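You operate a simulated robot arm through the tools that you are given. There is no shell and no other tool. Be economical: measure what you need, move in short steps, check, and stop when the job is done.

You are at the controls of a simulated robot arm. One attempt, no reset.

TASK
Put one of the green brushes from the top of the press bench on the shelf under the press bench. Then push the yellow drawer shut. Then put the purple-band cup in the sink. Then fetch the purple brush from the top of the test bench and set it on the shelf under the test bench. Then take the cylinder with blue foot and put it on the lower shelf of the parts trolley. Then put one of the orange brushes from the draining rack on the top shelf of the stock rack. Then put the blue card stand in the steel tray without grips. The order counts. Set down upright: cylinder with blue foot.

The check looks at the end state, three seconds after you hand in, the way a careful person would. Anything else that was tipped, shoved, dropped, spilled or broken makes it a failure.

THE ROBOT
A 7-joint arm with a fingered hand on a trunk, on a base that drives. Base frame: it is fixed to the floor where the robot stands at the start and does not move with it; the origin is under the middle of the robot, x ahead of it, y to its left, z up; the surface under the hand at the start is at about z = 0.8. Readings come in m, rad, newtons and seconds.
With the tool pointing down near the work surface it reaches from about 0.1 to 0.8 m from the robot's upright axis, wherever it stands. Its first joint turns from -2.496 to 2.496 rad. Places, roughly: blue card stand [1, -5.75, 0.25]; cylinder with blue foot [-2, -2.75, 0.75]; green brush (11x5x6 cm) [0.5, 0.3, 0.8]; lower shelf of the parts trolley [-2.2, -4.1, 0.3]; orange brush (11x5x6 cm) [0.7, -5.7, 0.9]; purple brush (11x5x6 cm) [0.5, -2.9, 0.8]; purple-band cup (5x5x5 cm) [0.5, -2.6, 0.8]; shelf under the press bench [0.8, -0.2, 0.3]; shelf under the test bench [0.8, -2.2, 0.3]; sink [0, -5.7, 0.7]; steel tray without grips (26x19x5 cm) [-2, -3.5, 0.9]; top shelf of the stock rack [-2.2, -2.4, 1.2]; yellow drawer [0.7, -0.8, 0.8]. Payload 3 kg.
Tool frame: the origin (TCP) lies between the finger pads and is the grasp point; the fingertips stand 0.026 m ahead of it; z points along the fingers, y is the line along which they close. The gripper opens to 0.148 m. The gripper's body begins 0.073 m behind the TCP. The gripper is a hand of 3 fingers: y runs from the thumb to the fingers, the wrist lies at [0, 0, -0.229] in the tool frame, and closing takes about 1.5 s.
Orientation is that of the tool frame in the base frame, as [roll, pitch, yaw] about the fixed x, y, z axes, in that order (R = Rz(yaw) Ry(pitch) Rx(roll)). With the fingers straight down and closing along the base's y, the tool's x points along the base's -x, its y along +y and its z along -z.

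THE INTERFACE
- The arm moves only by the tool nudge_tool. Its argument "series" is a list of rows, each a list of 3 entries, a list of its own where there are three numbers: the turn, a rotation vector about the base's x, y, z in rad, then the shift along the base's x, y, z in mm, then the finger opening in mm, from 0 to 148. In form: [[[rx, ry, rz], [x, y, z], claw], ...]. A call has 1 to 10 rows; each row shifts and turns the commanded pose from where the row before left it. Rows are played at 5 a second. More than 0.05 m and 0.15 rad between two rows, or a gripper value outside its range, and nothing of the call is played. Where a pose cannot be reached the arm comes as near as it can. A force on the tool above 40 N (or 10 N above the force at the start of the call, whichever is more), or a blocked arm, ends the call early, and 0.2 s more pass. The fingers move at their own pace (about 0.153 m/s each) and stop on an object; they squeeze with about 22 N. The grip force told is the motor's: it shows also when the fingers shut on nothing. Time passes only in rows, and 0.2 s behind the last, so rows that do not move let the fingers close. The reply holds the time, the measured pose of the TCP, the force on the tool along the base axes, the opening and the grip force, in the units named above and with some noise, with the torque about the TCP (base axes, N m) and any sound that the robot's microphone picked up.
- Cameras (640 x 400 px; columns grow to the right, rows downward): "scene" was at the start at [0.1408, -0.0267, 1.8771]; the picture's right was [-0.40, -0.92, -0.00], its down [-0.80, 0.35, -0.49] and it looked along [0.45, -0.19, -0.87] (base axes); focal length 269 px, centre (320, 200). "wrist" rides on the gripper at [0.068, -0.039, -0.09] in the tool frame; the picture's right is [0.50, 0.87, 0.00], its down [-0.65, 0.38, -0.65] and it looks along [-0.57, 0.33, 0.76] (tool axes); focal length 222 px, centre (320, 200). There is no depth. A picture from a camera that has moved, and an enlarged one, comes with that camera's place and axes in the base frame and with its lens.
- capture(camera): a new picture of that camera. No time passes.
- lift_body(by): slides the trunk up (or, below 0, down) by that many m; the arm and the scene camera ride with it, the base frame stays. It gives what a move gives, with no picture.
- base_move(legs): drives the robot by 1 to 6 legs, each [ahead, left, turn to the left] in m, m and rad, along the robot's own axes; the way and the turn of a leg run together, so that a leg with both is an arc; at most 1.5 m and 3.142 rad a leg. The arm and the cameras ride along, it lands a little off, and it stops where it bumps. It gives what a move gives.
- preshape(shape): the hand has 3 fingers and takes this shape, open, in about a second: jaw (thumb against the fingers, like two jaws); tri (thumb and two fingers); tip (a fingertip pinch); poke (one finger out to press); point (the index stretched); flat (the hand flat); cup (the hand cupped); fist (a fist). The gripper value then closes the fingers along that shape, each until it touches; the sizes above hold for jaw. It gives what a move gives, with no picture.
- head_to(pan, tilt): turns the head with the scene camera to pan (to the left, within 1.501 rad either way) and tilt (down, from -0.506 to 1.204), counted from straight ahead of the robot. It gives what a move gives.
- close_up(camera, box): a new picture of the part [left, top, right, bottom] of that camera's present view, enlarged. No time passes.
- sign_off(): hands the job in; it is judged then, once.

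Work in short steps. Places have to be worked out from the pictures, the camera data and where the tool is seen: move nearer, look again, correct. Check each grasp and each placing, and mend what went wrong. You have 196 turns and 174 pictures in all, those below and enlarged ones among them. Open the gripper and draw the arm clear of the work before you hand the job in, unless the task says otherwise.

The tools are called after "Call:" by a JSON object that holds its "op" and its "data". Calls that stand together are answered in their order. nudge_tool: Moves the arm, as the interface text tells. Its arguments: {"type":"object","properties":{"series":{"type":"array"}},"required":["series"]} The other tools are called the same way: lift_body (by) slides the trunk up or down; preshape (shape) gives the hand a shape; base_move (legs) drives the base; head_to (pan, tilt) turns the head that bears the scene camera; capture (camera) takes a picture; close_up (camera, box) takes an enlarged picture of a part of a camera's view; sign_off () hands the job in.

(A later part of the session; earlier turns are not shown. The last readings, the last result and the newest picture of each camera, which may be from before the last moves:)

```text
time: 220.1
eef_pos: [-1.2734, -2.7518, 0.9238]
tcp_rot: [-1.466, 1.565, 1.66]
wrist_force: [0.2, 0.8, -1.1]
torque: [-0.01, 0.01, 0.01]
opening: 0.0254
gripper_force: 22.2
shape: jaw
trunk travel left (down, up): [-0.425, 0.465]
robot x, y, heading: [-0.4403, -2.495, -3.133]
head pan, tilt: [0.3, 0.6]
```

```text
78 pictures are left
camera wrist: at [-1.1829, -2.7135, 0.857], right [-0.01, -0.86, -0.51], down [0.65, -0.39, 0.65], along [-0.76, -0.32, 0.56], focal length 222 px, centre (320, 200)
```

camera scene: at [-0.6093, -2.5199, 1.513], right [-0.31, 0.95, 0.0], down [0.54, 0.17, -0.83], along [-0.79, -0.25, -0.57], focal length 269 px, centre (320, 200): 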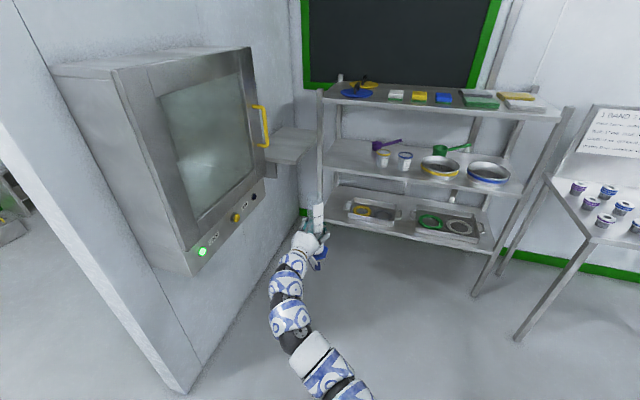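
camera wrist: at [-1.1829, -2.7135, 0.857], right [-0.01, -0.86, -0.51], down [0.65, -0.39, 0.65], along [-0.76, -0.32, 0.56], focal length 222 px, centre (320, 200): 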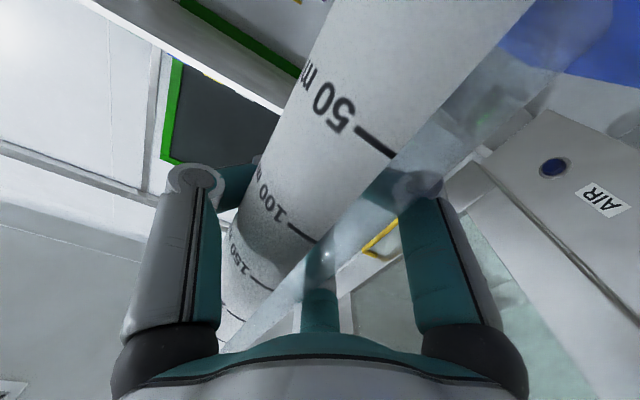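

Nothing damaged, cylinder still held. I pull the hand in to the centreline (radius ≈0.63) before turning.

Call:
{"op": "nudge_tool", "data": {"series": [[[0, 0, 0], [25, 32, 0], 20], [[0, 0, 0], [25, 32, 0], 20], [[0, 0, 0], [25, 32, 0], 20], [[0, 0, 0], [25, 32, 0], 20], [[0, 0, 0], [25, 32, 0], 20], [[0, 0, 0], [25, 32, 0], 20], [[0, 0, 0], [25, 32, 0], 20], [[0, 0, 0], [25, 30, 0], 20]]}}

Call:
{"op": "capture", "data": {"camera": "scene"}}

```text
time: 221.9
eef_pos: [-1.0926, -2.5191, 0.9285]
tcp_rot: [-0.954, 1.548, 2.171]
wrist_force: [0.0, 1.7, -3.8]
torque: [-0.03, 0.23, 0.04]
opening: 0.025
gripper_force: 21.8
shape: jaw
out of reach, approached as far as the arm can: row 8
trunk travel left (down, up): [-0.425, 0.465]
robot x, y, heading: [-0.4447, -2.4908, -3.128]
head pan, tilt: [0.3, 0.6]
```

```text
77 pictures are left
camera scene: at [-0.6093, -2.5198, 1.5129], right [-0.31, 0.95, 0.0], down [0.54, 0.17, -0.82], along [-0.79, -0.25, -0.57], focal length 269 px, centre (320, 200)
```

scene: 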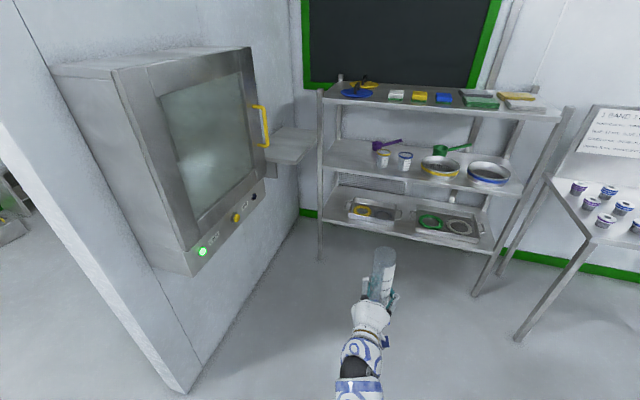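

Radius is now ≈0.70, clear of the oven corner (≈0.85 away). Back a little and turn left in two steps.

Call:
{"op": "base_move", "data": {"legs": [[-0.08, 0, 0], [0, 0, 0.8]]}}

Call:
{"op": "base_move", "data": {"legs": [[0, 0, 0.77], [0.8, 0, 0], [0.8, 0, 0]]}}

Call:
{"op": "head_to", "data": {"pan": -1.2, "tilt": 0.6}}

Call:
{"op": "capture", "data": {"camera": "scene"}}

```text
time: 225.1
eef_pos: [-0.7944, -2.978, 0.9233]
tcp_rot: [-1.401, 1.564, 2.525]
wrist_force: [-0.3, -0.1, -0.9]
torque: [-0.02, 0.0, -0.01]
opening: 0.0251
gripper_force: 21.7
shape: jaw
trunk travel left (down, up): [-0.425, 0.465]
robot x, y, heading: [-0.3657, -2.4903, -2.323]
head pan, tilt: [0.3, 0.6]
```

```text
time: 235.3
eef_pos: [-0.3039, -4.7358, 0.9237]
tcp_rot: [-1.389, 1.565, -2.972]
wrist_force: [-0.1, -0.2, -1.6]
torque: [0.02, 0.01, 0.02]
opening: 0.0253
gripper_force: 22.3
shape: jaw
trunk travel left (down, up): [-0.425, 0.465]
robot x, y, heading: [-0.3377, -4.0868, -1.553]
head pan, tilt: [0.3, 0.6]
```

```text
time: 236.9
eef_pos: [-0.3044, -4.7351, 0.9245]
tcp_rot: [-1.408, 1.563, -2.992]
wrist_force: [-0.5, -0.3, -1.3]
torque: [-0.02, -0.01, -0.01]
opening: 0.0253
gripper_force: 22.3
shape: jaw
trunk travel left (down, up): [-0.425, 0.465]
robot x, y, heading: [-0.3321, -4.0886, -1.548]
head pan, tilt: [-1.201, 0.6]
```

```text
76 pictures are left
camera scene: at [-0.4152, -4.2007, 1.513], right [-0.38, 0.93, 0.0], down [0.52, 0.21, -0.83], along [-0.76, -0.31, -0.56], focal length 269 px, centre (320, 200)
```

scene: 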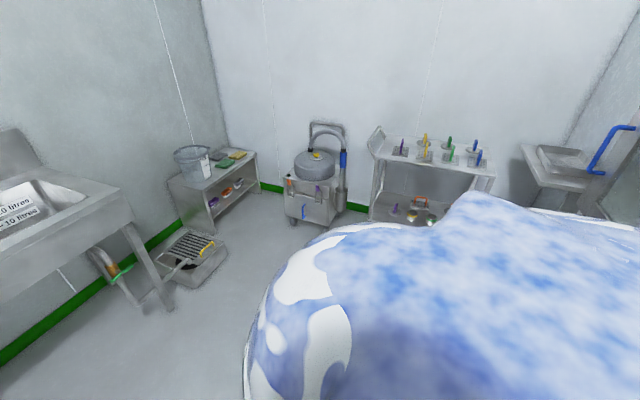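

The parts trolley and the steel tray on the pass-through shelf are visible. Turn right to face −x.

Call:
{"op": "base_move", "data": {"legs": [[0, 0, -1.59]]}}

Call:
{"op": "head_to", "data": {"pan": 0.0, "tilt": 0.6}}

Call:
{"op": "capture", "data": {"camera": "scene"}}

Call:
{"op": "capture", "data": {"camera": "wrist"}}

```text
time: 241.1
eef_pos: [-0.9838, -4.1085, 0.9236]
tcp_rot: [-1.4, 1.565, 1.715]
wrist_force: [0.1, -0.1, -0.6]
torque: [0.0, 0.04, -0.01]
opening: 0.0253
gripper_force: 21.8
shape: jaw
trunk travel left (down, up): [-0.425, 0.465]
robot x, y, heading: [-0.3392, -4.0874, -3.143]
head pan, tilt: [-1.201, 0.6]
```

```text
time: 242.5
eef_pos: [-0.9841, -4.1101, 0.9245]
tcp_rot: [-1.418, 1.563, 1.697]
wrist_force: [-0.5, 0.0, -2.4]
torque: [-0.02, 0.04, 0.0]
opening: 0.0251
gripper_force: 22.0
shape: jaw
trunk travel left (down, up): [-0.425, 0.465]
robot x, y, heading: [-0.3383, -4.0883, -3.138]
head pan, tilt: [0.0, 0.6]
```

```text
75 pictures are left
camera scene: at [-0.5031, -4.0876, 1.513], right [0.0, 1.0, 0.0], down [0.56, 0.0, -0.83], along [-0.83, 0.0, -0.56], focal length 269 px, centre (320, 200)
```

scene: 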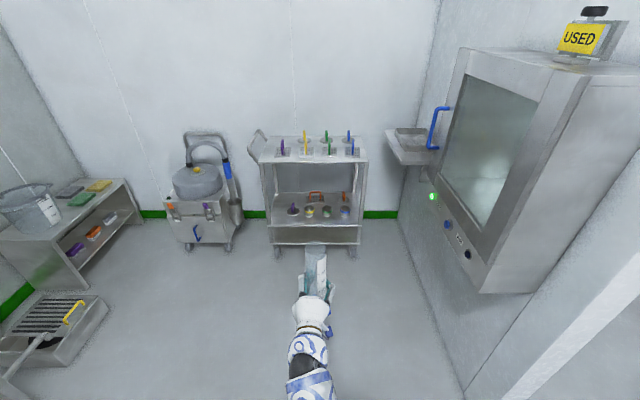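

```text
74 pictures are left
camera wrist: at [-0.8919, -4.0721, 0.857], right [-0.02, -0.86, -0.51], down [0.64, -0.4, 0.65], along [-0.76, -0.31, 0.56], focal length 222 px, centre (320, 200)
```

wrist: 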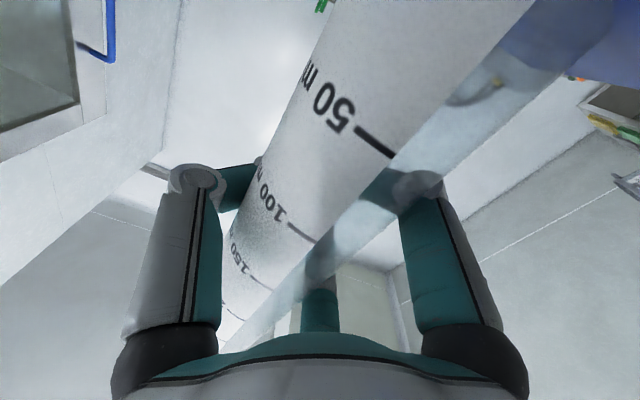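

Close-up of the trolley.

Call:
{"op": "close_up", "data": {"camera": "scene", "box": [230, 120, 410, 260]}}

```text
2.86 times, centred on (320, 190) of scene
camera zoom: at [-0.5031, -4.0876, 1.513], right [0.0, 1.0, 0.0], down [0.56, 0.0, -0.83], along [-0.83, 0.0, -0.56], focal length 770 px, centre (320, 229)
```

zoom: 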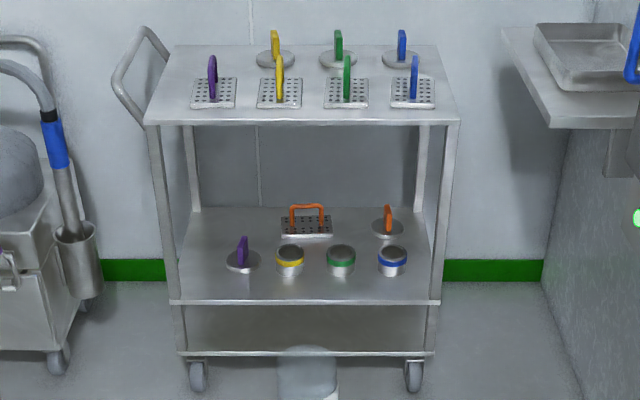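

Trolley lower shelf: z≈0.31, front x≈−1.97; I'll set the cylinder at about (−2.02, −4.24), between the purple lid and yellow cup at the front. Lower the trunk and approach partway.

Call:
{"op": "lift_body", "data": {"by": -0.38}}

Call:
{"op": "base_move", "data": {"legs": [[0.6, 0.13, 0]]}}

Call:
{"op": "capture", "data": {"camera": "scene"}}

Call:
{"op": "capture", "data": {"camera": "wrist"}}

```text
time: 246.2
eef_pos: [-0.9828, -4.108, 0.5446]
tcp_rot: [-1.416, 1.563, 1.701]
wrist_force: [0.9, -0.5, -0.4]
torque: [-0.01, 0.0, 0.0]
opening: 0.0251
gripper_force: 22.8
shape: jaw
trunk travel left (down, up): [-0.045, 0.845]
robot x, y, heading: [-0.3328, -4.0855, -3.137]
head pan, tilt: [0.0, 0.6]
```

```text
time: 249.6
eef_pos: [-1.5858, -4.2318, 0.5431]
tcp_rot: [-1.411, 1.564, 1.697]
wrist_force: [-0.1, -0.5, -0.4]
torque: [-0.03, -0.02, 0.0]
opening: 0.025
gripper_force: 21.9
shape: jaw
trunk travel left (down, up): [-0.045, 0.845]
robot x, y, heading: [-0.9405, -4.2148, 3.138]
head pan, tilt: [0.0, 0.6]
```

```text
72 pictures are left
camera scene: at [-1.1054, -4.2151, 1.133], right [0.0, 1.0, 0.0], down [0.56, 0.0, -0.83], along [-0.83, 0.0, -0.56], focal length 269 px, centre (320, 200)
```

scene: 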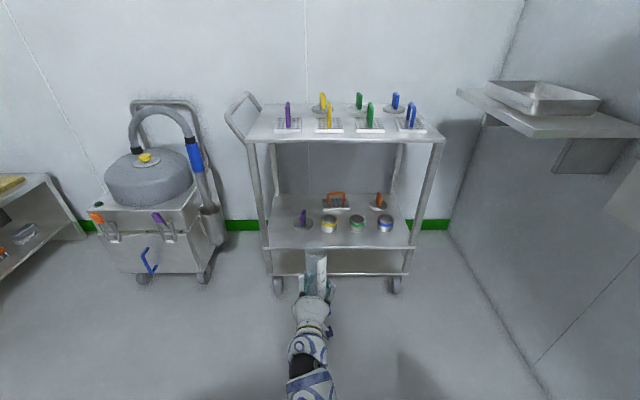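

```text
71 pictures are left
camera wrist: at [-1.4941, -4.1964, 0.477], right [-0.03, -0.86, -0.51], down [0.64, -0.4, 0.65], along [-0.77, -0.31, 0.56], focal length 222 px, centre (320, 200)
```

wrist: 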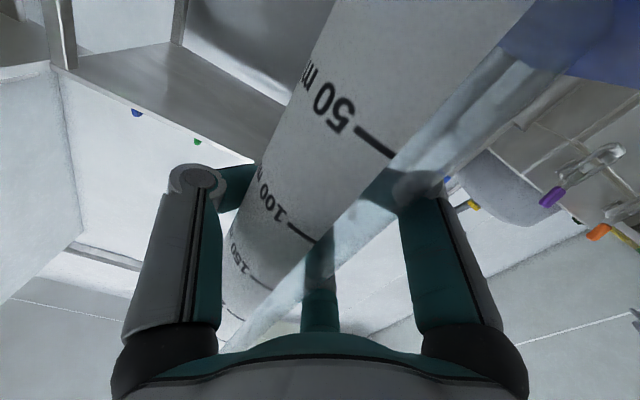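

Call:
{"op": "close_up", "data": {"camera": "scene", "box": [230, 170, 430, 310]}}

```text
2.86 times, centred on (330, 240) of scene
camera zoom: at [-1.1054, -4.2151, 1.133], right [0.0, 1.0, 0.0], down [0.56, 0.0, -0.83], along [-0.83, 0.0, -0.56], focal length 770 px, centre (291, 86)
```

zoom: 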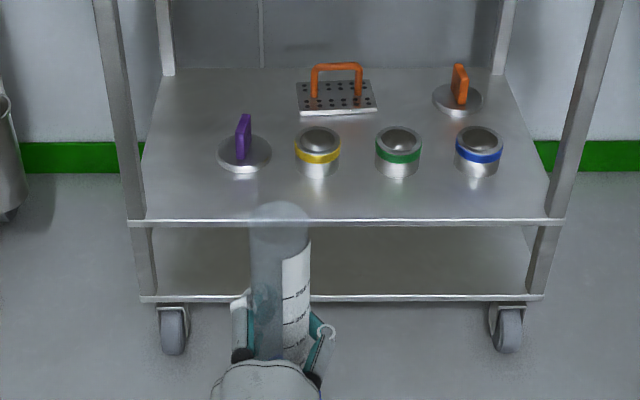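

Refined: shelf z≈0.335, front x≈−1.94; a good gap is between green and blue cups at y≈−3.985, x≈−1.995. Shift right and move forward partway.

Call:
{"op": "base_move", "data": {"legs": [[0, -0.245, 0], [0.25, 0, 0]]}}

Call:
{"op": "head_to", "data": {"pan": 0.0, "tilt": 0.8}}

Call:
{"op": "capture", "data": {"camera": "scene"}}

```text
time: 252.9
eef_pos: [-1.8358, -3.9847, 0.545]
tcp_rot: [-1.423, 1.562, 1.684]
wrist_force: [-0.2, 0.0, -1.3]
torque: [-0.02, 0.03, 0.02]
opening: 0.0253
gripper_force: 21.8
shape: jaw
trunk travel left (down, up): [-0.045, 0.845]
robot x, y, heading: [-1.1895, -3.9692, 3.131]
head pan, tilt: [0.0, 0.6]
```

```text
time: 253.6
eef_pos: [-1.8344, -3.9856, 0.5435]
tcp_rot: [-1.446, 1.564, 1.662]
wrist_force: [-0.3, 0.2, -1.1]
torque: [0.02, -0.01, -0.02]
opening: 0.0251
gripper_force: 21.8
shape: jaw
trunk travel left (down, up): [-0.045, 0.845]
robot x, y, heading: [-1.1894, -3.9715, 3.136]
head pan, tilt: [0.0, 0.799]
```

```text
69 pictures are left
camera scene: at [-1.3478, -3.9687, 1.1162], right [0.01, 1.0, 0.0], down [0.72, 0.0, -0.7], along [-0.7, 0.0, -0.72], focal length 269 px, centre (320, 200)
```

scene: 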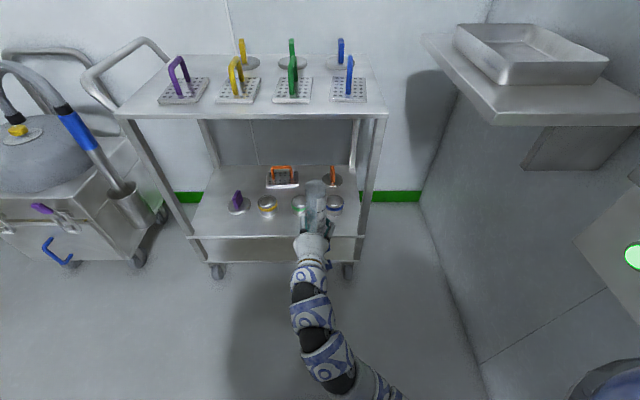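

Call:
{"op": "close_up", "data": {"camera": "scene", "box": [260, 150, 380, 250]}}

```text
4.00 times, centred on (320, 200) of scene
camera zoom: at [-1.3478, -3.9687, 1.1162], right [0.01, 1.0, 0.0], down [0.72, 0.0, -0.7], along [-0.7, 0.0, -0.72], focal length 1077 px, centre (320, 200)
```

zoom: 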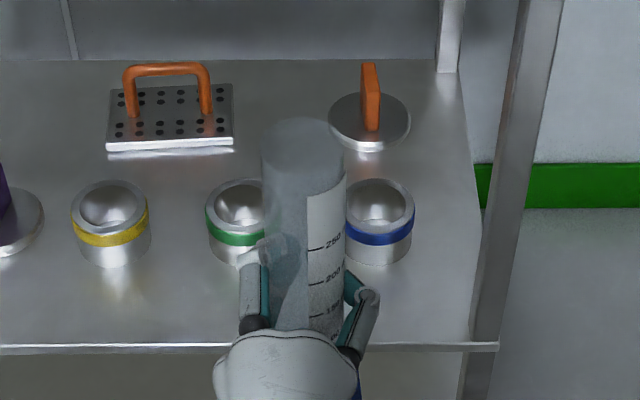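

Gap verified: target foot centre (−1.985, −3.98). Drive 0.17 forward.

Call:
{"op": "base_move", "data": {"legs": [[0.17, 0, 0]]}}

Call:
{"op": "close_up", "data": {"camera": "scene", "box": [240, 150, 400, 270]}}

Call:
{"op": "capture", "data": {"camera": "wrist"}}

```text
time: 255.1
eef_pos: [-2.0074, -3.9846, 0.5447]
tcp_rot: [-1.427, 1.564, 1.68]
wrist_force: [-0.2, -0.8, -1.5]
torque: [0.0, 0.03, 0.0]
opening: 0.0251
gripper_force: 22.5
shape: jaw
trunk travel left (down, up): [-0.045, 0.845]
robot x, y, heading: [-1.3586, -3.9673, 3.134]
head pan, tilt: [0.0, 0.799]
```

```text
3.33 times, centred on (320, 210) of scene
camera zoom: at [-1.5194, -3.9677, 1.1161], right [0.01, 1.0, 0.0], down [0.72, 0.0, -0.7], along [-0.7, 0.0, -0.72], focal length 898 px, centre (320, 167)
```

zoom: 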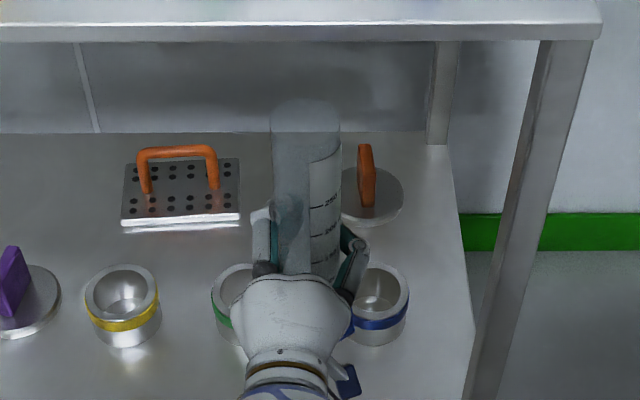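

```text
66 pictures are left
camera wrist: at [-1.9157, -3.9482, 0.477], right [-0.03, -0.86, -0.51], down [0.64, -0.41, 0.65], along [-0.77, -0.3, 0.56], focal length 222 px, centre (320, 200)
```

wrist: 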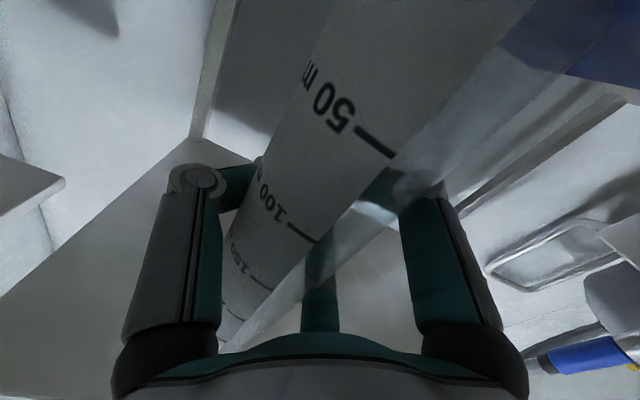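

Position is right. Lower in steps.

Call:
{"op": "nudge_tool", "data": {"series": [[[0, 0, 0], [0, 0, -12], 15], [[0, 0, 0], [0, 0, -12], 15], [[0, 0, 0], [0, 0, -10], 15], [[0, 0, 0], [0, 0, -8], 15], [[0, 0, 0], [0, 0, -5], 15], [[0, 0, 0], [0, 0, -5], 15], [[0, 0, 0], [0, 0, 0], 15]]}}

Call:
{"op": "close_up", "data": {"camera": "scene", "box": [240, 150, 400, 270]}}

```text
time: 256.7
eef_pos: [-2.0074, -3.9843, 0.4919]
tcp_rot: [-1.47, 1.563, 1.636]
wrist_force: [0.0, -0.9, -1.7]
torque: [-0.02, 0.01, 0.0]
opening: 0.0253
gripper_force: 22.2
shape: jaw
trunk travel left (down, up): [-0.045, 0.845]
robot x, y, heading: [-1.3606, -3.9695, 3.131]
head pan, tilt: [0.0, 0.799]
```

```text
3.33 times, centred on (320, 210) of scene
camera zoom: at [-1.5194, -3.9677, 1.1161], right [0.01, 1.0, 0.0], down [0.72, 0.0, -0.7], along [-0.7, 0.0, -0.72], focal length 898 px, centre (320, 167)
```

zoom: 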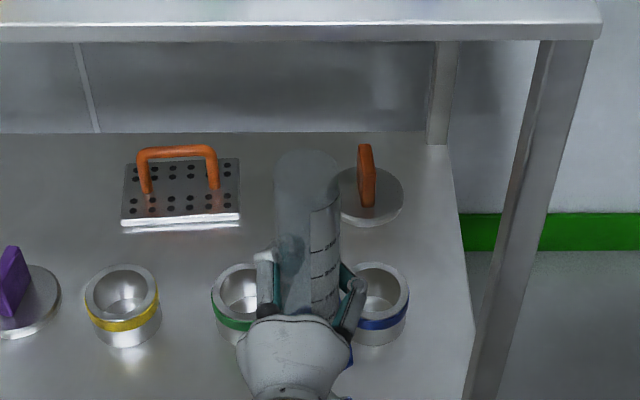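

No contact yet; continue slowly.

Call:
{"op": "nudge_tool", "data": {"series": [[[0, 0, 0], [0, 0, -4], 15], [[0, 0, 0], [0, 0, -4], 15], [[0, 0, 0], [0, 0, -4], 15], [[0, 0, 0], [0, 0, 0], 15]]}}

```text
time: 257.7
eef_pos: [-2.0067, -3.9858, 0.4782]
tcp_rot: [-1.514, 1.563, 1.592]
wrist_force: [0.1, -0.2, -0.3]
torque: [0.0, 0.01, 0.0]
opening: 0.0251
gripper_force: 22.3
shape: jaw
trunk travel left (down, up): [-0.045, 0.845]
robot x, y, heading: [-1.3612, -3.9672, 3.135]
head pan, tilt: [0.0, 0.799]
```

Still no clear contact; keep creeping in 3 mm steps.

Call:
{"op": "nudge_tool", "data": {"series": [[[0, 0, 0], [0, 0, -3], 15], [[0, 0, 0], [0, 0, -3], 15], [[0, 0, 0], [0, 0, -3], 15], [[0, 0, 0], [0, 0, 0], 15]]}}

Call:
{"op": "close_up", "data": {"camera": "scene", "box": [240, 150, 400, 270]}}

```text
time: 258.7
eef_pos: [-2.0072, -3.9838, 0.472]
tcp_rot: [-1.423, 1.565, 1.683]
wrist_force: [-0.1, -0.4, -1.0]
torque: [-0.01, 0.05, 0.02]
opening: 0.0252
gripper_force: 22.6
shape: jaw
trunk travel left (down, up): [-0.045, 0.845]
robot x, y, heading: [-1.3585, -3.9654, 3.137]
head pan, tilt: [0.0, 0.799]
```

```text
3.33 times, centred on (320, 210) of scene
camera zoom: at [-1.5194, -3.9677, 1.1161], right [0.01, 1.0, 0.0], down [0.72, 0.0, -0.7], along [-0.7, 0.0, -0.72], focal length 898 px, centre (320, 167)
```

zoom: 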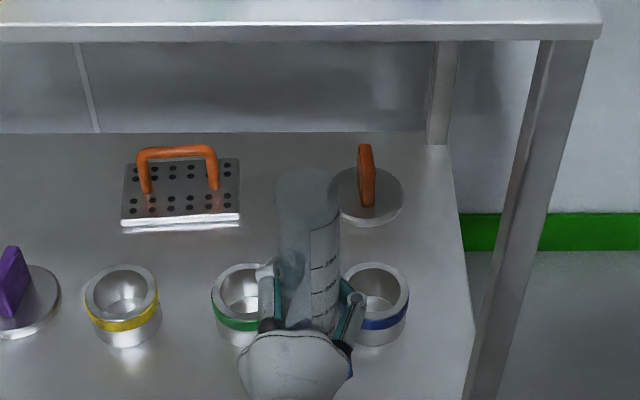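

Call:
{"op": "nudge_tool", "data": {"series": [[[0, 0, 0], [0, 0, -4], 15], [[0, 0, 0], [0, 0, -4], 15], [[0, 0, 0], [0, 0, -4], 15], [[0, 0, 0], [0, 0, 0], 15]]}}

Call:
{"op": "capture", "data": {"camera": "wrist"}}

```text
time: 259.7
eef_pos: [-2.0068, -3.9851, 0.4587]
tcp_rot: [-1.422, 1.564, 1.685]
wrist_force: [-0.7, 0.0, -1.0]
torque: [-0.01, 0.04, -0.01]
opening: 0.0252
gripper_force: 22.1
shape: jaw
trunk travel left (down, up): [-0.045, 0.845]
robot x, y, heading: [-1.3556, -3.9673, 3.131]
head pan, tilt: [0.0, 0.799]
```

```text
63 pictures are left
camera wrist: at [-1.9158, -3.9483, 0.392], right [-0.03, -0.86, -0.51], down [0.64, -0.41, 0.65], along [-0.77, -0.3, 0.56], focal length 222 px, centre (320, 200)
```

wrist: 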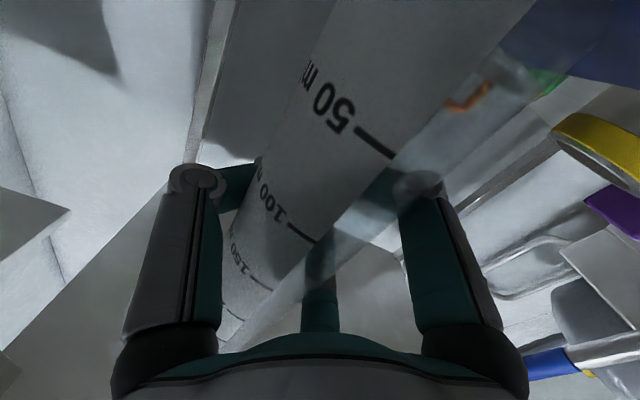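

No contact yet at 0.459; continue lower.

Call:
{"op": "nudge_tool", "data": {"series": [[[0, 0, 0], [0, 0, -4], 15], [[0, 0, 0], [0, 0, -4], 15], [[0, 0, 0], [0, 0, 0], 15]]}}

Call:
{"op": "nudge_tool", "data": {"series": [[[0, 0, 0], [0, 0, -3], 15], [[0, 0, 0], [0, 0, 0], 15]]}}

Call:
{"op": "close_up", "data": {"camera": "scene", "box": [240, 150, 400, 270]}}

```text
time: 260.5
eef_pos: [-2.0077, -3.9846, 0.4506]
tcp_rot: [-1.42, 1.564, 1.685]
wrist_force: [0.1, 0.3, -1.1]
torque: [0.02, 0.05, 0.01]
opening: 0.0253
gripper_force: 22.5
shape: jaw
trunk travel left (down, up): [-0.045, 0.845]
robot x, y, heading: [-1.3563, -3.9709, 3.14]
head pan, tilt: [0.0, 0.799]
```

```text
time: 261.1
eef_pos: [-2.0069, -3.9851, 0.4474]
tcp_rot: [-1.414, 1.564, 1.688]
wrist_force: [-0.7, 0.6, -0.3]
torque: [-0.02, 0.0, -0.02]
opening: 0.0248
gripper_force: 22.7
shape: jaw
trunk travel left (down, up): [-0.045, 0.845]
robot x, y, heading: [-1.3554, -3.9712, 3.135]
head pan, tilt: [0.0, 0.799]
```

```text
3.33 times, centred on (320, 210) of scene
camera zoom: at [-1.5194, -3.9676, 1.1161], right [0.01, 1.0, 0.0], down [0.72, 0.0, -0.7], along [-0.7, 0.0, -0.72], focal length 898 px, centre (320, 167)
```

zoom: 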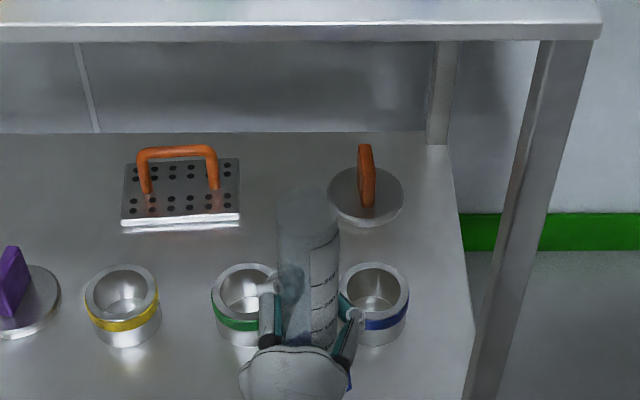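

Call:
{"op": "nudge_tool", "data": {"series": [[[0, 0, 0], [0, 0, -3], 15], [[0, 0, 0], [0, 0, -3], 15], [[0, 0, 0], [0, 0, -3], 15], [[0, 0, 0], [0, 0, 0], 15]]}}

Call:
{"op": "close_up", "data": {"camera": "wrist", "box": [400, 0, 640, 150]}}

```text
time: 262.1
eef_pos: [-2.0069, -3.9847, 0.4384]
tcp_rot: [-1.463, 1.565, 1.644]
wrist_force: [0.9, 0.4, -1.1]
torque: [-0.02, 0.03, 0.01]
opening: 0.0246
gripper_force: 21.8
shape: jaw
trunk travel left (down, up): [-0.045, 0.845]
robot x, y, heading: [-1.3582, -3.9683, 3.137]
head pan, tilt: [0.0, 0.799]
```

```text
2.67 times, centred on (520, 75) of wrist
camera zoom: at [-1.9157, -3.9483, 0.3716], right [-0.03, -0.86, -0.51], down [0.64, -0.41, 0.65], along [-0.77, -0.3, 0.56], focal length 592 px, centre (-213, 533)
```

zoom: 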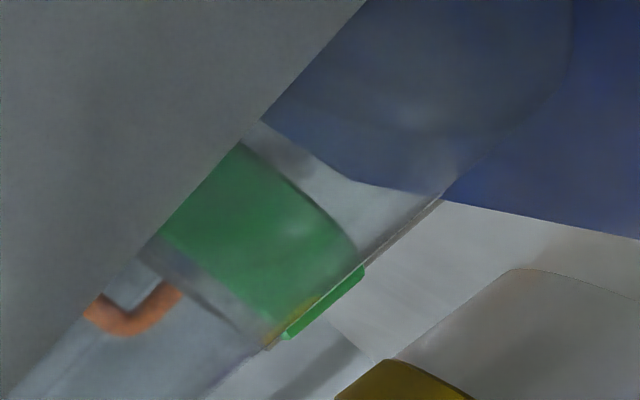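

Call:
{"op": "nudge_tool", "data": {"series": [[[0, 0, 0], [0, 0, -3], 15], [[0, 0, 0], [0, 0, -3], 15], [[0, 0, 0], [0, 0, 0], 15]]}}

Call:
{"op": "nudge_tool", "data": {"series": [[[0, 0, 0], [0, 0, -3], 15], [[0, 0, 0], [0, 0, 0], 15]]}}

Call:
{"op": "nudge_tool", "data": {"series": [[[0, 0, 0], [0, 0, -3], 15], [[0, 0, 0], [0, 0, 0], 15]]}}

```text
time: 262.9
eef_pos: [-2.0069, -3.9842, 0.4315]
tcp_rot: [-1.438, 1.562, 1.667]
wrist_force: [0.6, 0.0, -1.8]
torque: [-0.02, 0.0, -0.02]
opening: 0.0249
gripper_force: 22.2
shape: jaw
trunk travel left (down, up): [-0.045, 0.845]
robot x, y, heading: [-1.3603, -3.9692, 3.135]
head pan, tilt: [0.0, 0.799]
```

```text
time: 263.5
eef_pos: [-2.0076, -3.9842, 0.43]
tcp_rot: [-1.423, 1.564, 1.682]
wrist_force: [-0.2, 0.5, -0.6]
torque: [-0.03, 0.01, 0.01]
opening: 0.0249
gripper_force: 22.4
shape: jaw
trunk travel left (down, up): [-0.045, 0.845]
robot x, y, heading: [-1.3578, -3.9674, 3.133]
head pan, tilt: [0.0, 0.799]
```

```text
time: 264.1
eef_pos: [-2.0077, -3.9833, 0.4278]
tcp_rot: [-1.434, 1.563, 1.671]
wrist_force: [0.2, -0.3, -1.4]
torque: [0.0, 0.04, -0.01]
opening: 0.0246
gripper_force: 22.3
shape: jaw
trunk travel left (down, up): [-0.045, 0.845]
robot x, y, heading: [-1.3604, -3.9673, 3.134]
head pan, tilt: [0.0, 0.799]
```

Continue; expected contact close (shelf ≈0.30).

Call:
{"op": "nudge_tool", "data": {"series": [[[0, 0, 0], [0, 0, -3], 15], [[0, 0, 0], [0, 0, -2], 15], [[0, 0, 0], [0, 0, 0], 15]]}}

Call:
{"op": "nudge_tool", "data": {"series": [[[0, 0, 0], [0, 0, -3], 15], [[0, 0, 0], [0, 0, 0], 15]]}}

Call:
{"op": "close_up", "data": {"camera": "scene", "box": [240, 150, 400, 270]}}

Call:
{"op": "capture", "data": {"camera": "wrist"}}

```text
time: 264.9
eef_pos: [-2.0065, -3.9837, 0.4232]
tcp_rot: [-1.441, 1.563, 1.663]
wrist_force: [0.2, 0.1, -1.1]
torque: [0.01, 0.02, 0.01]
opening: 0.0246
gripper_force: 22.5
shape: jaw
trunk travel left (down, up): [-0.045, 0.845]
robot x, y, heading: [-1.3586, -3.9682, 3.135]
head pan, tilt: [0.0, 0.799]
```

```text
time: 265.5
eef_pos: [-2.0075, -3.985, 0.4186]
tcp_rot: [-1.436, 1.563, 1.668]
wrist_force: [-0.5, 0.7, -1.2]
torque: [-0.01, 0.03, -0.01]
opening: 0.025
gripper_force: 21.9
shape: jaw
trunk travel left (down, up): [-0.045, 0.845]
robot x, y, heading: [-1.3571, -3.9682, 3.138]
head pan, tilt: [0.0, 0.799]
```

```text
3.33 times, centred on (320, 210) of scene
camera zoom: at [-1.5194, -3.9676, 1.1161], right [0.01, 1.0, 0.0], down [0.72, 0.0, -0.7], along [-0.7, 0.0, -0.72], focal length 898 px, centre (320, 167)
```

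zoom: 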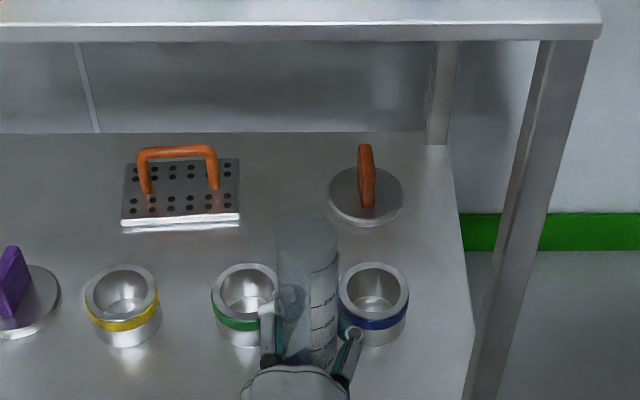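

```text
59 pictures are left
camera wrist: at [-1.9156, -3.9485, 0.3519], right [-0.03, -0.86, -0.51], down [0.64, -0.41, 0.65], along [-0.77, -0.3, 0.56], focal length 222 px, centre (320, 200)
```

wrist: 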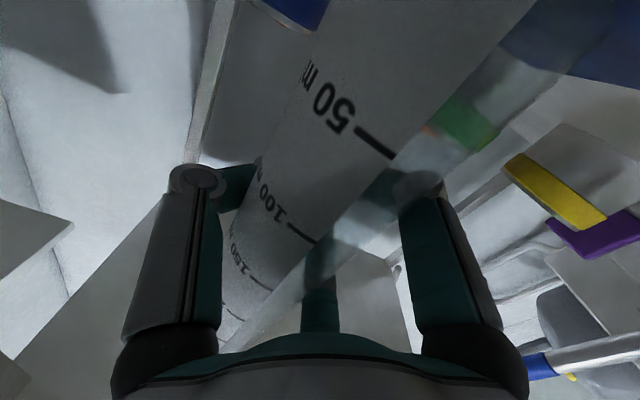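

Cup-rim sighting gives shelf z≈0.305, so contact is imminent. Continue in 3 mm steps.

Call:
{"op": "nudge_tool", "data": {"series": [[[0, 0, 0], [0, 0, -3], 15], [[0, 0, 0], [0, 0, 0], 15]]}}

Call:
{"op": "nudge_tool", "data": {"series": [[[0, 0, 0], [0, 0, -3], 15], [[0, 0, 0], [0, 0, 0], 15]]}}

Call:
{"op": "nudge_tool", "data": {"series": [[[0, 0, 0], [0, 0, -3], 15], [[0, 0, 0], [0, 0, 0], 15]]}}

```text
time: 266.1
eef_pos: [-2.0083, -3.985, 0.4165]
tcp_rot: [-1.428, 1.566, 1.677]
wrist_force: [0.5, -0.2, -1.8]
torque: [0.02, 0.01, -0.01]
opening: 0.0252
gripper_force: 21.7
shape: jaw
trunk travel left (down, up): [-0.045, 0.845]
robot x, y, heading: [-1.3581, -3.9713, 3.14]
head pan, tilt: [0.0, 0.799]
```

```text
time: 266.7
eef_pos: [-2.0068, -3.9839, 0.4145]
tcp_rot: [-1.175, 1.563, 1.932]
wrist_force: [-1.4, 0.0, 8.6]
torque: [0.04, -0.13, -0.02]
opening: 0.025
gripper_force: 21.7
shape: jaw
trunk travel left (down, up): [-0.045, 0.845]
robot x, y, heading: [-1.3584, -3.966, 3.134]
head pan, tilt: [0.0, 0.799]
```

```text
time: 267.3
eef_pos: [-2.007, -3.9849, 0.4124]
tcp_rot: [-0.903, 1.564, 2.205]
wrist_force: [-4.3, 1.5, 25.6]
torque: [0.29, -0.33, 0.01]
opening: 0.025
gripper_force: 22.1
shape: jaw
trunk travel left (down, up): [-0.045, 0.845]
robot x, y, heading: [-1.3611, -3.9692, 3.138]
head pan, tilt: [0.0, 0.799]
```

Contact: 25 N. Relieve 2 mm, then open gradually to 85 mm.

Call:
{"op": "nudge_tool", "data": {"series": [[[0, 0, 0], [0, 0, 3], 15], [[0, 0, 0], [0, 0, 0], 15]]}}

Call:
{"op": "nudge_tool", "data": {"series": [[[0, 0, 0], [0, 0, 0], 32], [[0, 0, 0], [0, 0, 0], 40], [[0, 0, 0], [0, 0, 0], 50], [[0, 0, 0], [0, 0, 0], 60], [[0, 0, 0], [0, 0, 0], 72], [[0, 0, 0], [0, 0, 0], 85], [[0, 0, 0], [0, 0, 0], 85]]}}

Call:
{"op": "close_up", "data": {"camera": "scene", "box": [240, 150, 400, 270]}}

Call:
{"op": "capture", "data": {"camera": "wrist"}}

```text
time: 267.9
eef_pos: [-2.008, -3.9852, 0.4131]
tcp_rot: [-1.425, 1.565, 1.682]
wrist_force: [-3.2, -0.5, 11.5]
torque: [0.15, -0.15, 0.01]
opening: 0.025
gripper_force: 21.8
shape: jaw
trunk travel left (down, up): [-0.045, 0.845]
robot x, y, heading: [-1.3584, -3.9671, 3.136]
head pan, tilt: [0.0, 0.799]
```

```text
time: 269.5
eef_pos: [-2.008, -3.9842, 0.414]
tcp_rot: [-1.41, 1.565, 1.697]
wrist_force: [-0.2, 0.6, 0.4]
torque: [-0.02, -0.02, 0.02]
opening: 0.0842
gripper_force: 0.1
shape: jaw
trunk travel left (down, up): [-0.045, 0.845]
robot x, y, heading: [-1.3608, -3.9688, 3.132]
head pan, tilt: [0.0, 0.799]
```

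```text
3.33 times, centred on (320, 210) of scene
camera zoom: at [-1.5193, -3.9676, 1.1161], right [0.01, 1.0, 0.0], down [0.72, 0.0, -0.7], along [-0.7, 0.0, -0.72], focal length 898 px, centre (320, 167)
```

zoom: 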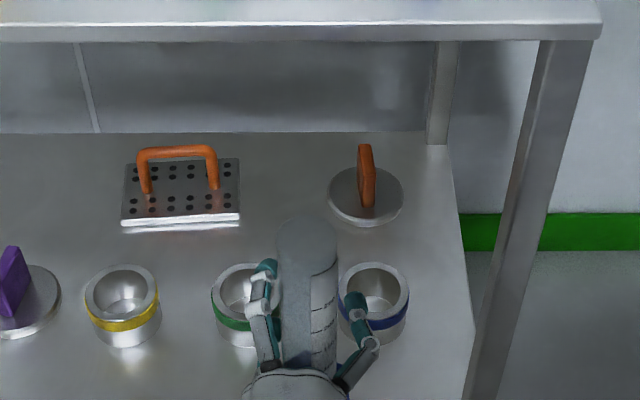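

```text
57 pictures are left
camera wrist: at [-1.9157, -3.9484, 0.346], right [-0.03, -0.86, -0.51], down [0.64, -0.41, 0.65], along [-0.77, -0.3, 0.56], focal length 222 px, centre (320, 200)
```

wrist: 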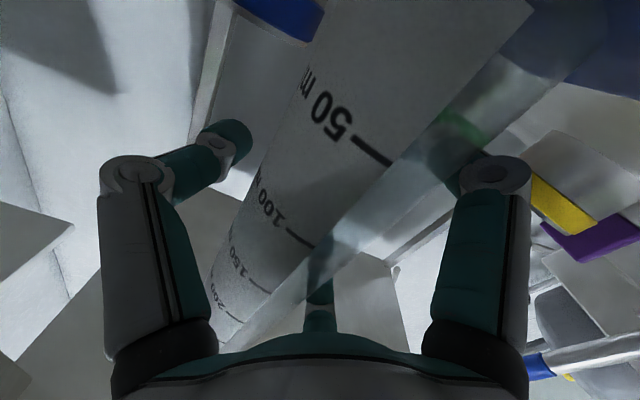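

Cylinder stands alone. Open a bit more for clearance, shift 5 mm toward −y, then back straight out.

Call:
{"op": "nudge_tool", "data": {"series": [[[0, 0, 0], [0, 0, 3], 100], [[0, 0, 0], [0, -6, 0], 100], [[0, 0, 0], [0, 0, 0], 100]]}}

Call:
{"op": "close_up", "data": {"camera": "scene", "box": [260, 190, 380, 280]}}

```text
time: 270.3
eef_pos: [-2.0065, -3.9905, 0.4156]
tcp_rot: [-1.414, 1.564, 1.694]
wrist_force: [0.4, -0.2, -0.3]
torque: [0.02, 0.02, 0.01]
opening: 0.0993
gripper_force: 0.0
shape: jaw
trunk travel left (down, up): [-0.045, 0.845]
robot x, y, heading: [-1.3622, -3.969, 3.138]
head pan, tilt: [0.0, 0.799]
```

```text
4.44 times, centred on (320, 235) of scene
camera zoom: at [-1.5194, -3.9676, 1.1161], right [0.01, 1.0, 0.0], down [0.72, 0.0, -0.7], along [-0.7, 0.0, -0.72], focal length 1197 px, centre (320, 44)
```

zoom: 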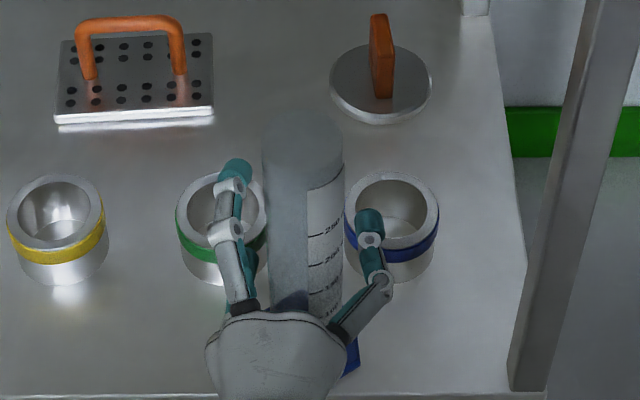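

Clear on both sides. Back straight out with the base.

Call:
{"op": "base_move", "data": {"legs": [[-0.12, 0, 0]]}}

Call:
{"op": "close_up", "data": {"camera": "scene", "box": [240, 150, 400, 270]}}

Call:
{"op": "base_move", "data": {"legs": [[-0.5, 0, 0]]}}

Call:
{"op": "capture", "data": {"camera": "scene"}}

```text
time: 271.5
eef_pos: [-1.8859, -3.9911, 0.4148]
tcp_rot: [-1.401, 1.566, 1.706]
wrist_force: [0.2, 1.0, 0.3]
torque: [0.01, 0.01, 0.0]
opening: 0.1
gripper_force: 0.0
shape: jaw
trunk travel left (down, up): [-0.045, 0.845]
robot x, y, heading: [-1.2357, -3.9689, 3.134]
head pan, tilt: [0.0, 0.799]
```

```text
3.33 times, centred on (320, 210) of scene
camera zoom: at [-1.3976, -3.9683, 1.1161], right [0.01, 1.0, 0.0], down [0.72, -0.01, -0.7], along [-0.7, 0.0, -0.72], focal length 898 px, centre (320, 167)
```

zoom: 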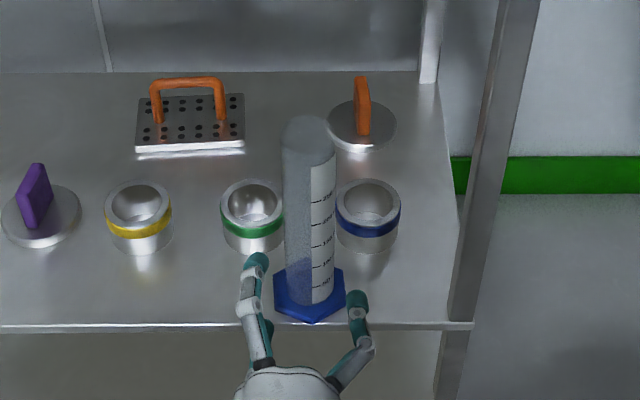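

```text
time: 274.4
eef_pos: [-1.3859, -3.9913, 0.4167]
tcp_rot: [-1.386, 1.563, 1.713]
wrist_force: [-0.7, 0.1, 0.1]
torque: [-0.02, -0.02, -0.01]
opening: 0.0996
gripper_force: 0.2
shape: jaw
trunk travel left (down, up): [-0.045, 0.845]
robot x, y, heading: [-0.734, -3.9719, 3.123]
head pan, tilt: [0.0, 0.799]
```

```text
54 pictures are left
camera scene: at [-0.897, -3.9725, 1.1161], right [0.01, 1.0, 0.0], down [0.72, -0.01, -0.7], along [-0.7, 0.01, -0.72], focal length 269 px, centre (320, 200)
```

scene: 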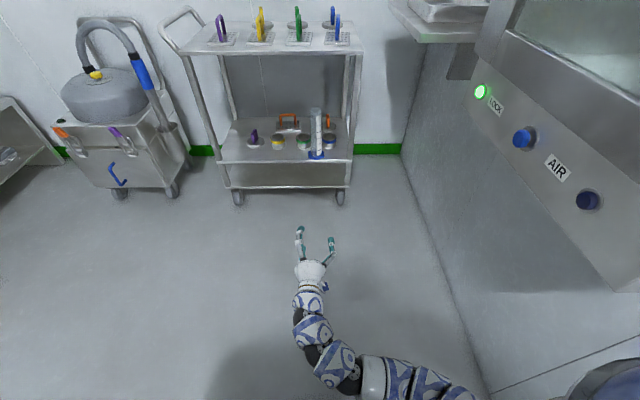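

Cylinder stands upright on the lower shelf. Now for the orange brush: raise the trunk and return the tool to pointing down.

Call:
{"op": "lift_body", "data": {"by": 0.4}}

Call:
{"op": "lift_body", "data": {"by": 0.38}}

Call:
{"op": "nudge_tool", "data": {"series": [[[0, -0.14, 0], [0, 0, 0], 110], [[0, -0.14, 0], [0, 0, 0], 110], [[0, -0.14, 0], [0, 0, 0], 110], [[0, -0.14, 0], [0, 0, 0], 110], [[0, -0.14, 0], [0, 0, 0], 110], [[0, -0.14, 0], [0, 0, -10], 110], [[0, -0.14, 0], [0, 0, -10], 110], [[0, -0.14, 0], [0, 0, -10], 110], [[0, -0.14, 0], [0, 0, -10], 110], [[0, -0.14, 0], [0, 0, -10], 110]]}}

Call:
{"op": "nudge_tool", "data": {"series": [[[0, -0.14, 0], [0, 0, -30], 110], [[0, -0.02, 0], [0, 0, -30], 110]]}}

```text
time: 278.3
eef_pos: [-1.3843, -3.9918, 0.8165]
tcp_rot: [-1.378, 1.564, 1.718]
wrist_force: [0.3, 0.1, 0.0]
torque: [0.02, -0.02, 0.01]
opening: 0.0997
gripper_force: 0.0
shape: jaw
trunk travel left (down, up): [-0.445, 0.445]
robot x, y, heading: [-0.7355, -3.972, 3.126]
head pan, tilt: [0.0, 0.799]
```

```text
time: 281.9
eef_pos: [-1.3849, -3.9913, 1.196]
tcp_rot: [-1.389, 1.564, 1.71]
wrist_force: [-0.3, -0.5, 0.3]
torque: [-0.02, 0.03, 0.01]
opening: 0.0996
gripper_force: 0.0
shape: jaw
trunk travel left (down, up): [-0.825, 0.065]
robot x, y, heading: [-0.7317, -3.9778, 3.128]
head pan, tilt: [0.0, 0.799]
```

```text
time: 284.1
eef_pos: [-1.3857, -3.9919, 1.1459]
tcp_rot: [-3.096, 0.168, 0.01]
wrist_force: [0.7, 0.9, 0.2]
torque: [0.03, 0.0, 0.03]
opening: 0.1098
gripper_force: 0.2
shape: jaw
trunk travel left (down, up): [-0.825, 0.065]
robot x, y, heading: [-0.7341, -3.9772, 3.128]
head pan, tilt: [0.0, 0.799]
```

```text
time: 284.7
eef_pos: [-1.3838, -3.9912, 1.0882]
tcp_rot: [-3.1, 0.01, 0.005]
wrist_force: [0.3, -0.1, 0.3]
torque: [0.01, -0.02, -0.01]
opening: 0.1098
gripper_force: 0.0
shape: jaw
trunk travel left (down, up): [-0.825, 0.065]
robot x, y, heading: [-0.7376, -3.9744, 3.133]
head pan, tilt: [0.0, 0.799]
```

Straighten the small roll error, turn left to face the sink wall and drive to the draining rack.

Call:
{"op": "nudge_tool", "data": {"series": [[[-0.0416, -0.01, 0], [20, 0, 0], 110], [[0, 0, 0], [20, 0, 0], 110]]}}

Call:
{"op": "base_move", "data": {"legs": [[0, 0, 1.58], [0.45, 0.7, 0], [0.45, 0.7, 0]]}}

Call:
{"op": "head_to", "data": {"pan": 0.0, "tilt": 0.8}}

Call:
{"op": "capture", "data": {"camera": "scene"}}

```text
time: 285.3
eef_pos: [-1.3455, -3.991, 1.085]
tcp_rot: [-3.141, 0.001, 0.008]
wrist_force: [0.3, -0.2, 0.9]
torque: [0.0, -0.01, -0.03]
opening: 0.1098
gripper_force: 0.0
shape: jaw
trunk travel left (down, up): [-0.825, 0.065]
robot x, y, heading: [-0.7371, -3.9737, 3.124]
head pan, tilt: [0.0, 0.799]
```

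```text
time: 297.7
eef_pos: [0.7028, -5.4823, 1.0855]
tcp_rot: [-3.14, 0.001, 1.603]
wrist_force: [1.0, -0.1, 0.0]
torque: [-0.01, 0.01, -0.01]
opening: 0.11
gripper_force: 0.0
shape: jaw
trunk travel left (down, up): [-0.825, 0.065]
robot x, y, heading: [0.6725, -4.8689, -1.564]
head pan, tilt: [0.0, 0.799]
```

```text
time: 298.3
eef_pos: [0.7033, -5.4806, 1.0856]
tcp_rot: [-3.141, 0.004, 1.603]
wrist_force: [0.0, -0.5, 0.2]
torque: [0.0, -0.03, -0.04]
opening: 0.11
gripper_force: 0.0
shape: jaw
trunk travel left (down, up): [-0.825, 0.065]
robot x, y, heading: [0.6709, -4.8733, -1.562]
head pan, tilt: [0.0, 0.799]
```

```text
53 pictures are left
camera scene: at [0.6721, -5.034, 1.8961], right [-1.0, -0.01, 0.0], down [-0.01, 0.72, -0.7], along [0.01, -0.7, -0.72], focal length 269 px, centre (320, 200)
```

scene: 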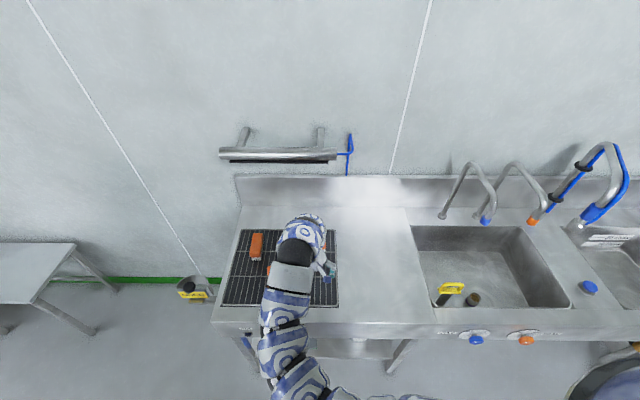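

The left orange brush (≈(0.96, −5.71)) has its long axis along y, matching the current closing direction. Shift the base left 0.27 and forward 0.09.

Call:
{"op": "base_move", "data": {"legs": [[0.09, 0.27, 0]]}}

Call:
{"op": "capture", "data": {"camera": "wrist"}}

Call:
{"op": "capture", "data": {"camera": "scene"}}

```text
time: 300.3
eef_pos: [0.9772, -5.5686, 1.0856]
tcp_rot: [-3.139, 0.002, 1.602]
wrist_force: [0.2, -0.7, 0.1]
torque: [0.02, 0.03, 0.0]
opening: 0.11
gripper_force: 0.1
shape: jaw
trunk travel left (down, up): [-0.825, 0.065]
robot x, y, heading: [0.9442, -4.9596, -1.563]
head pan, tilt: [0.0, 0.799]
```

```text
52 pictures are left
camera wrist: at [0.9356, -5.5028, 1.1764], right [0.85, 0.53, 0.0], down [0.4, -0.64, 0.65], along [0.34, -0.56, -0.76], focal length 222 px, centre (320, 200)
```

wrist: 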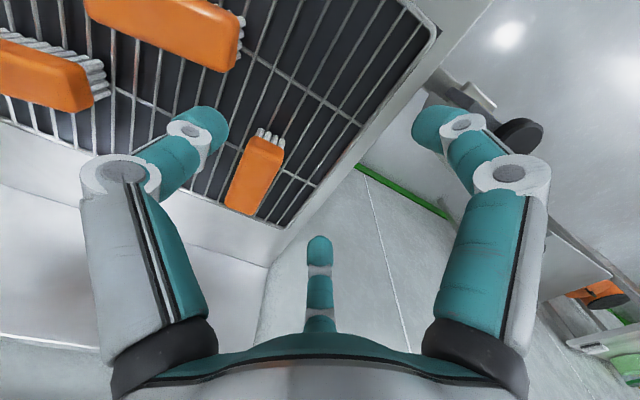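

```text
51 pictures are left
camera scene: at [0.9467, -5.1218, 1.8961], right [-1.0, -0.01, 0.0], down [-0.01, 0.72, -0.7], along [0.01, -0.7, -0.72], focal length 269 px, centre (320, 200)
```

scene: 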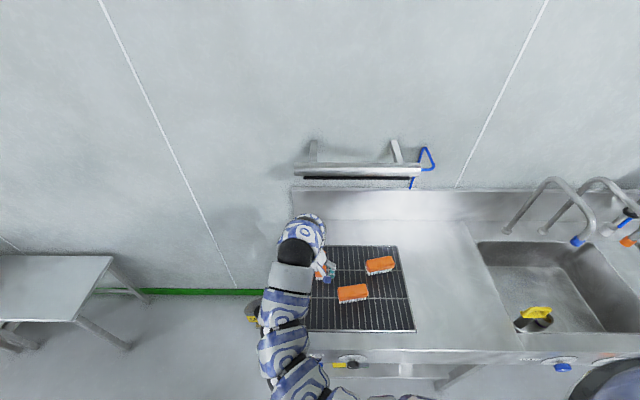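

Brush C centre ≈(0.954, −5.706). Align yaw +0.08, move over it and lower to z≈0.97.

Call:
{"op": "nudge_tool", "data": {"series": [[[0, 0, 0.08], [-8, -45, 0], 110], [[0, 0, 0], [-8, -47, 0], 110], [[0, 0, 0], [-6, -45, -10], 110], [[0, 0, 0], [0, 0, -40], 110], [[0, 0, 0], [0, 0, -40], 110], [[0, 0, 0], [0, 0, -25], 110], [[0, 0, 0], [0, 0, 0], 110]]}}

Call:
{"op": "capture", "data": {"camera": "wrist"}}

```text
time: 301.9
eef_pos: [0.9546, -5.7072, 0.9708]
tcp_rot: [-3.139, 0.004, 1.682]
wrist_force: [0.5, 0.1, 0.6]
torque: [-0.02, 0.02, 0.01]
opening: 0.1098
gripper_force: 0.1
shape: jaw
trunk travel left (down, up): [-0.825, 0.065]
robot x, y, heading: [0.9438, -4.9657, -1.556]
head pan, tilt: [0.0, 0.799]
```

```text
50 pictures are left
camera wrist: at [0.9086, -5.6432, 1.0611], right [0.81, 0.59, 0.0], down [0.45, -0.61, 0.66], along [0.39, -0.53, -0.76], focal length 222 px, centre (320, 200)
```

wrist: 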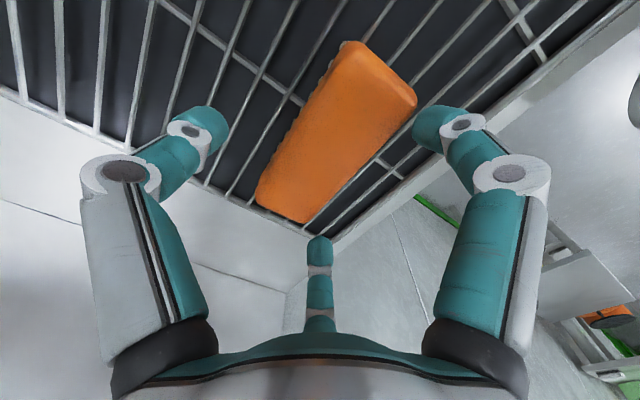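

Well placed; shift +6 mm x and descend to ≈0.895.

Call:
{"op": "nudge_tool", "data": {"series": [[[0, 0, 0], [6, -2, -25], 110], [[0, 0, 0], [0, 0, -25], 110], [[0, 0, 0], [0, 0, -15], 110], [[0, 0, 0], [0, 0, -10], 110], [[0, 0, 0], [0, 0, 0], 110]]}}

Call:
{"op": "capture", "data": {"camera": "wrist"}}

```text
time: 302.6
eef_pos: [0.9619, -5.7128, 0.9167]
tcp_rot: [-3.14, 0.014, 1.681]
wrist_force: [-3.3, 4.0, 31.8]
torque: [0.8, -0.35, 0.09]
opening: 0.1083
gripper_force: 0.0
shape: jaw
trunk travel left (down, up): [-0.825, 0.065]
robot x, y, heading: [0.9464, -4.9603, -1.56]
head pan, tilt: [0.0, 0.799]
stopped in row 3: the force on the tool passed its limit at 52 N (the readings are from after the stop); the commanded pose is now the measured one
```

```text
49 pictures are left
camera wrist: at [0.915, -5.6485, 1.007], right [0.81, 0.59, -0.01], down [0.45, -0.6, 0.66], along [0.39, -0.54, -0.75], focal length 222 px, centre (320, 200)
```

wrist: 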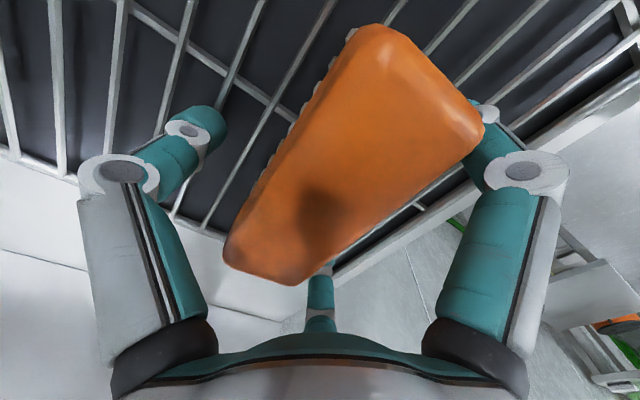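

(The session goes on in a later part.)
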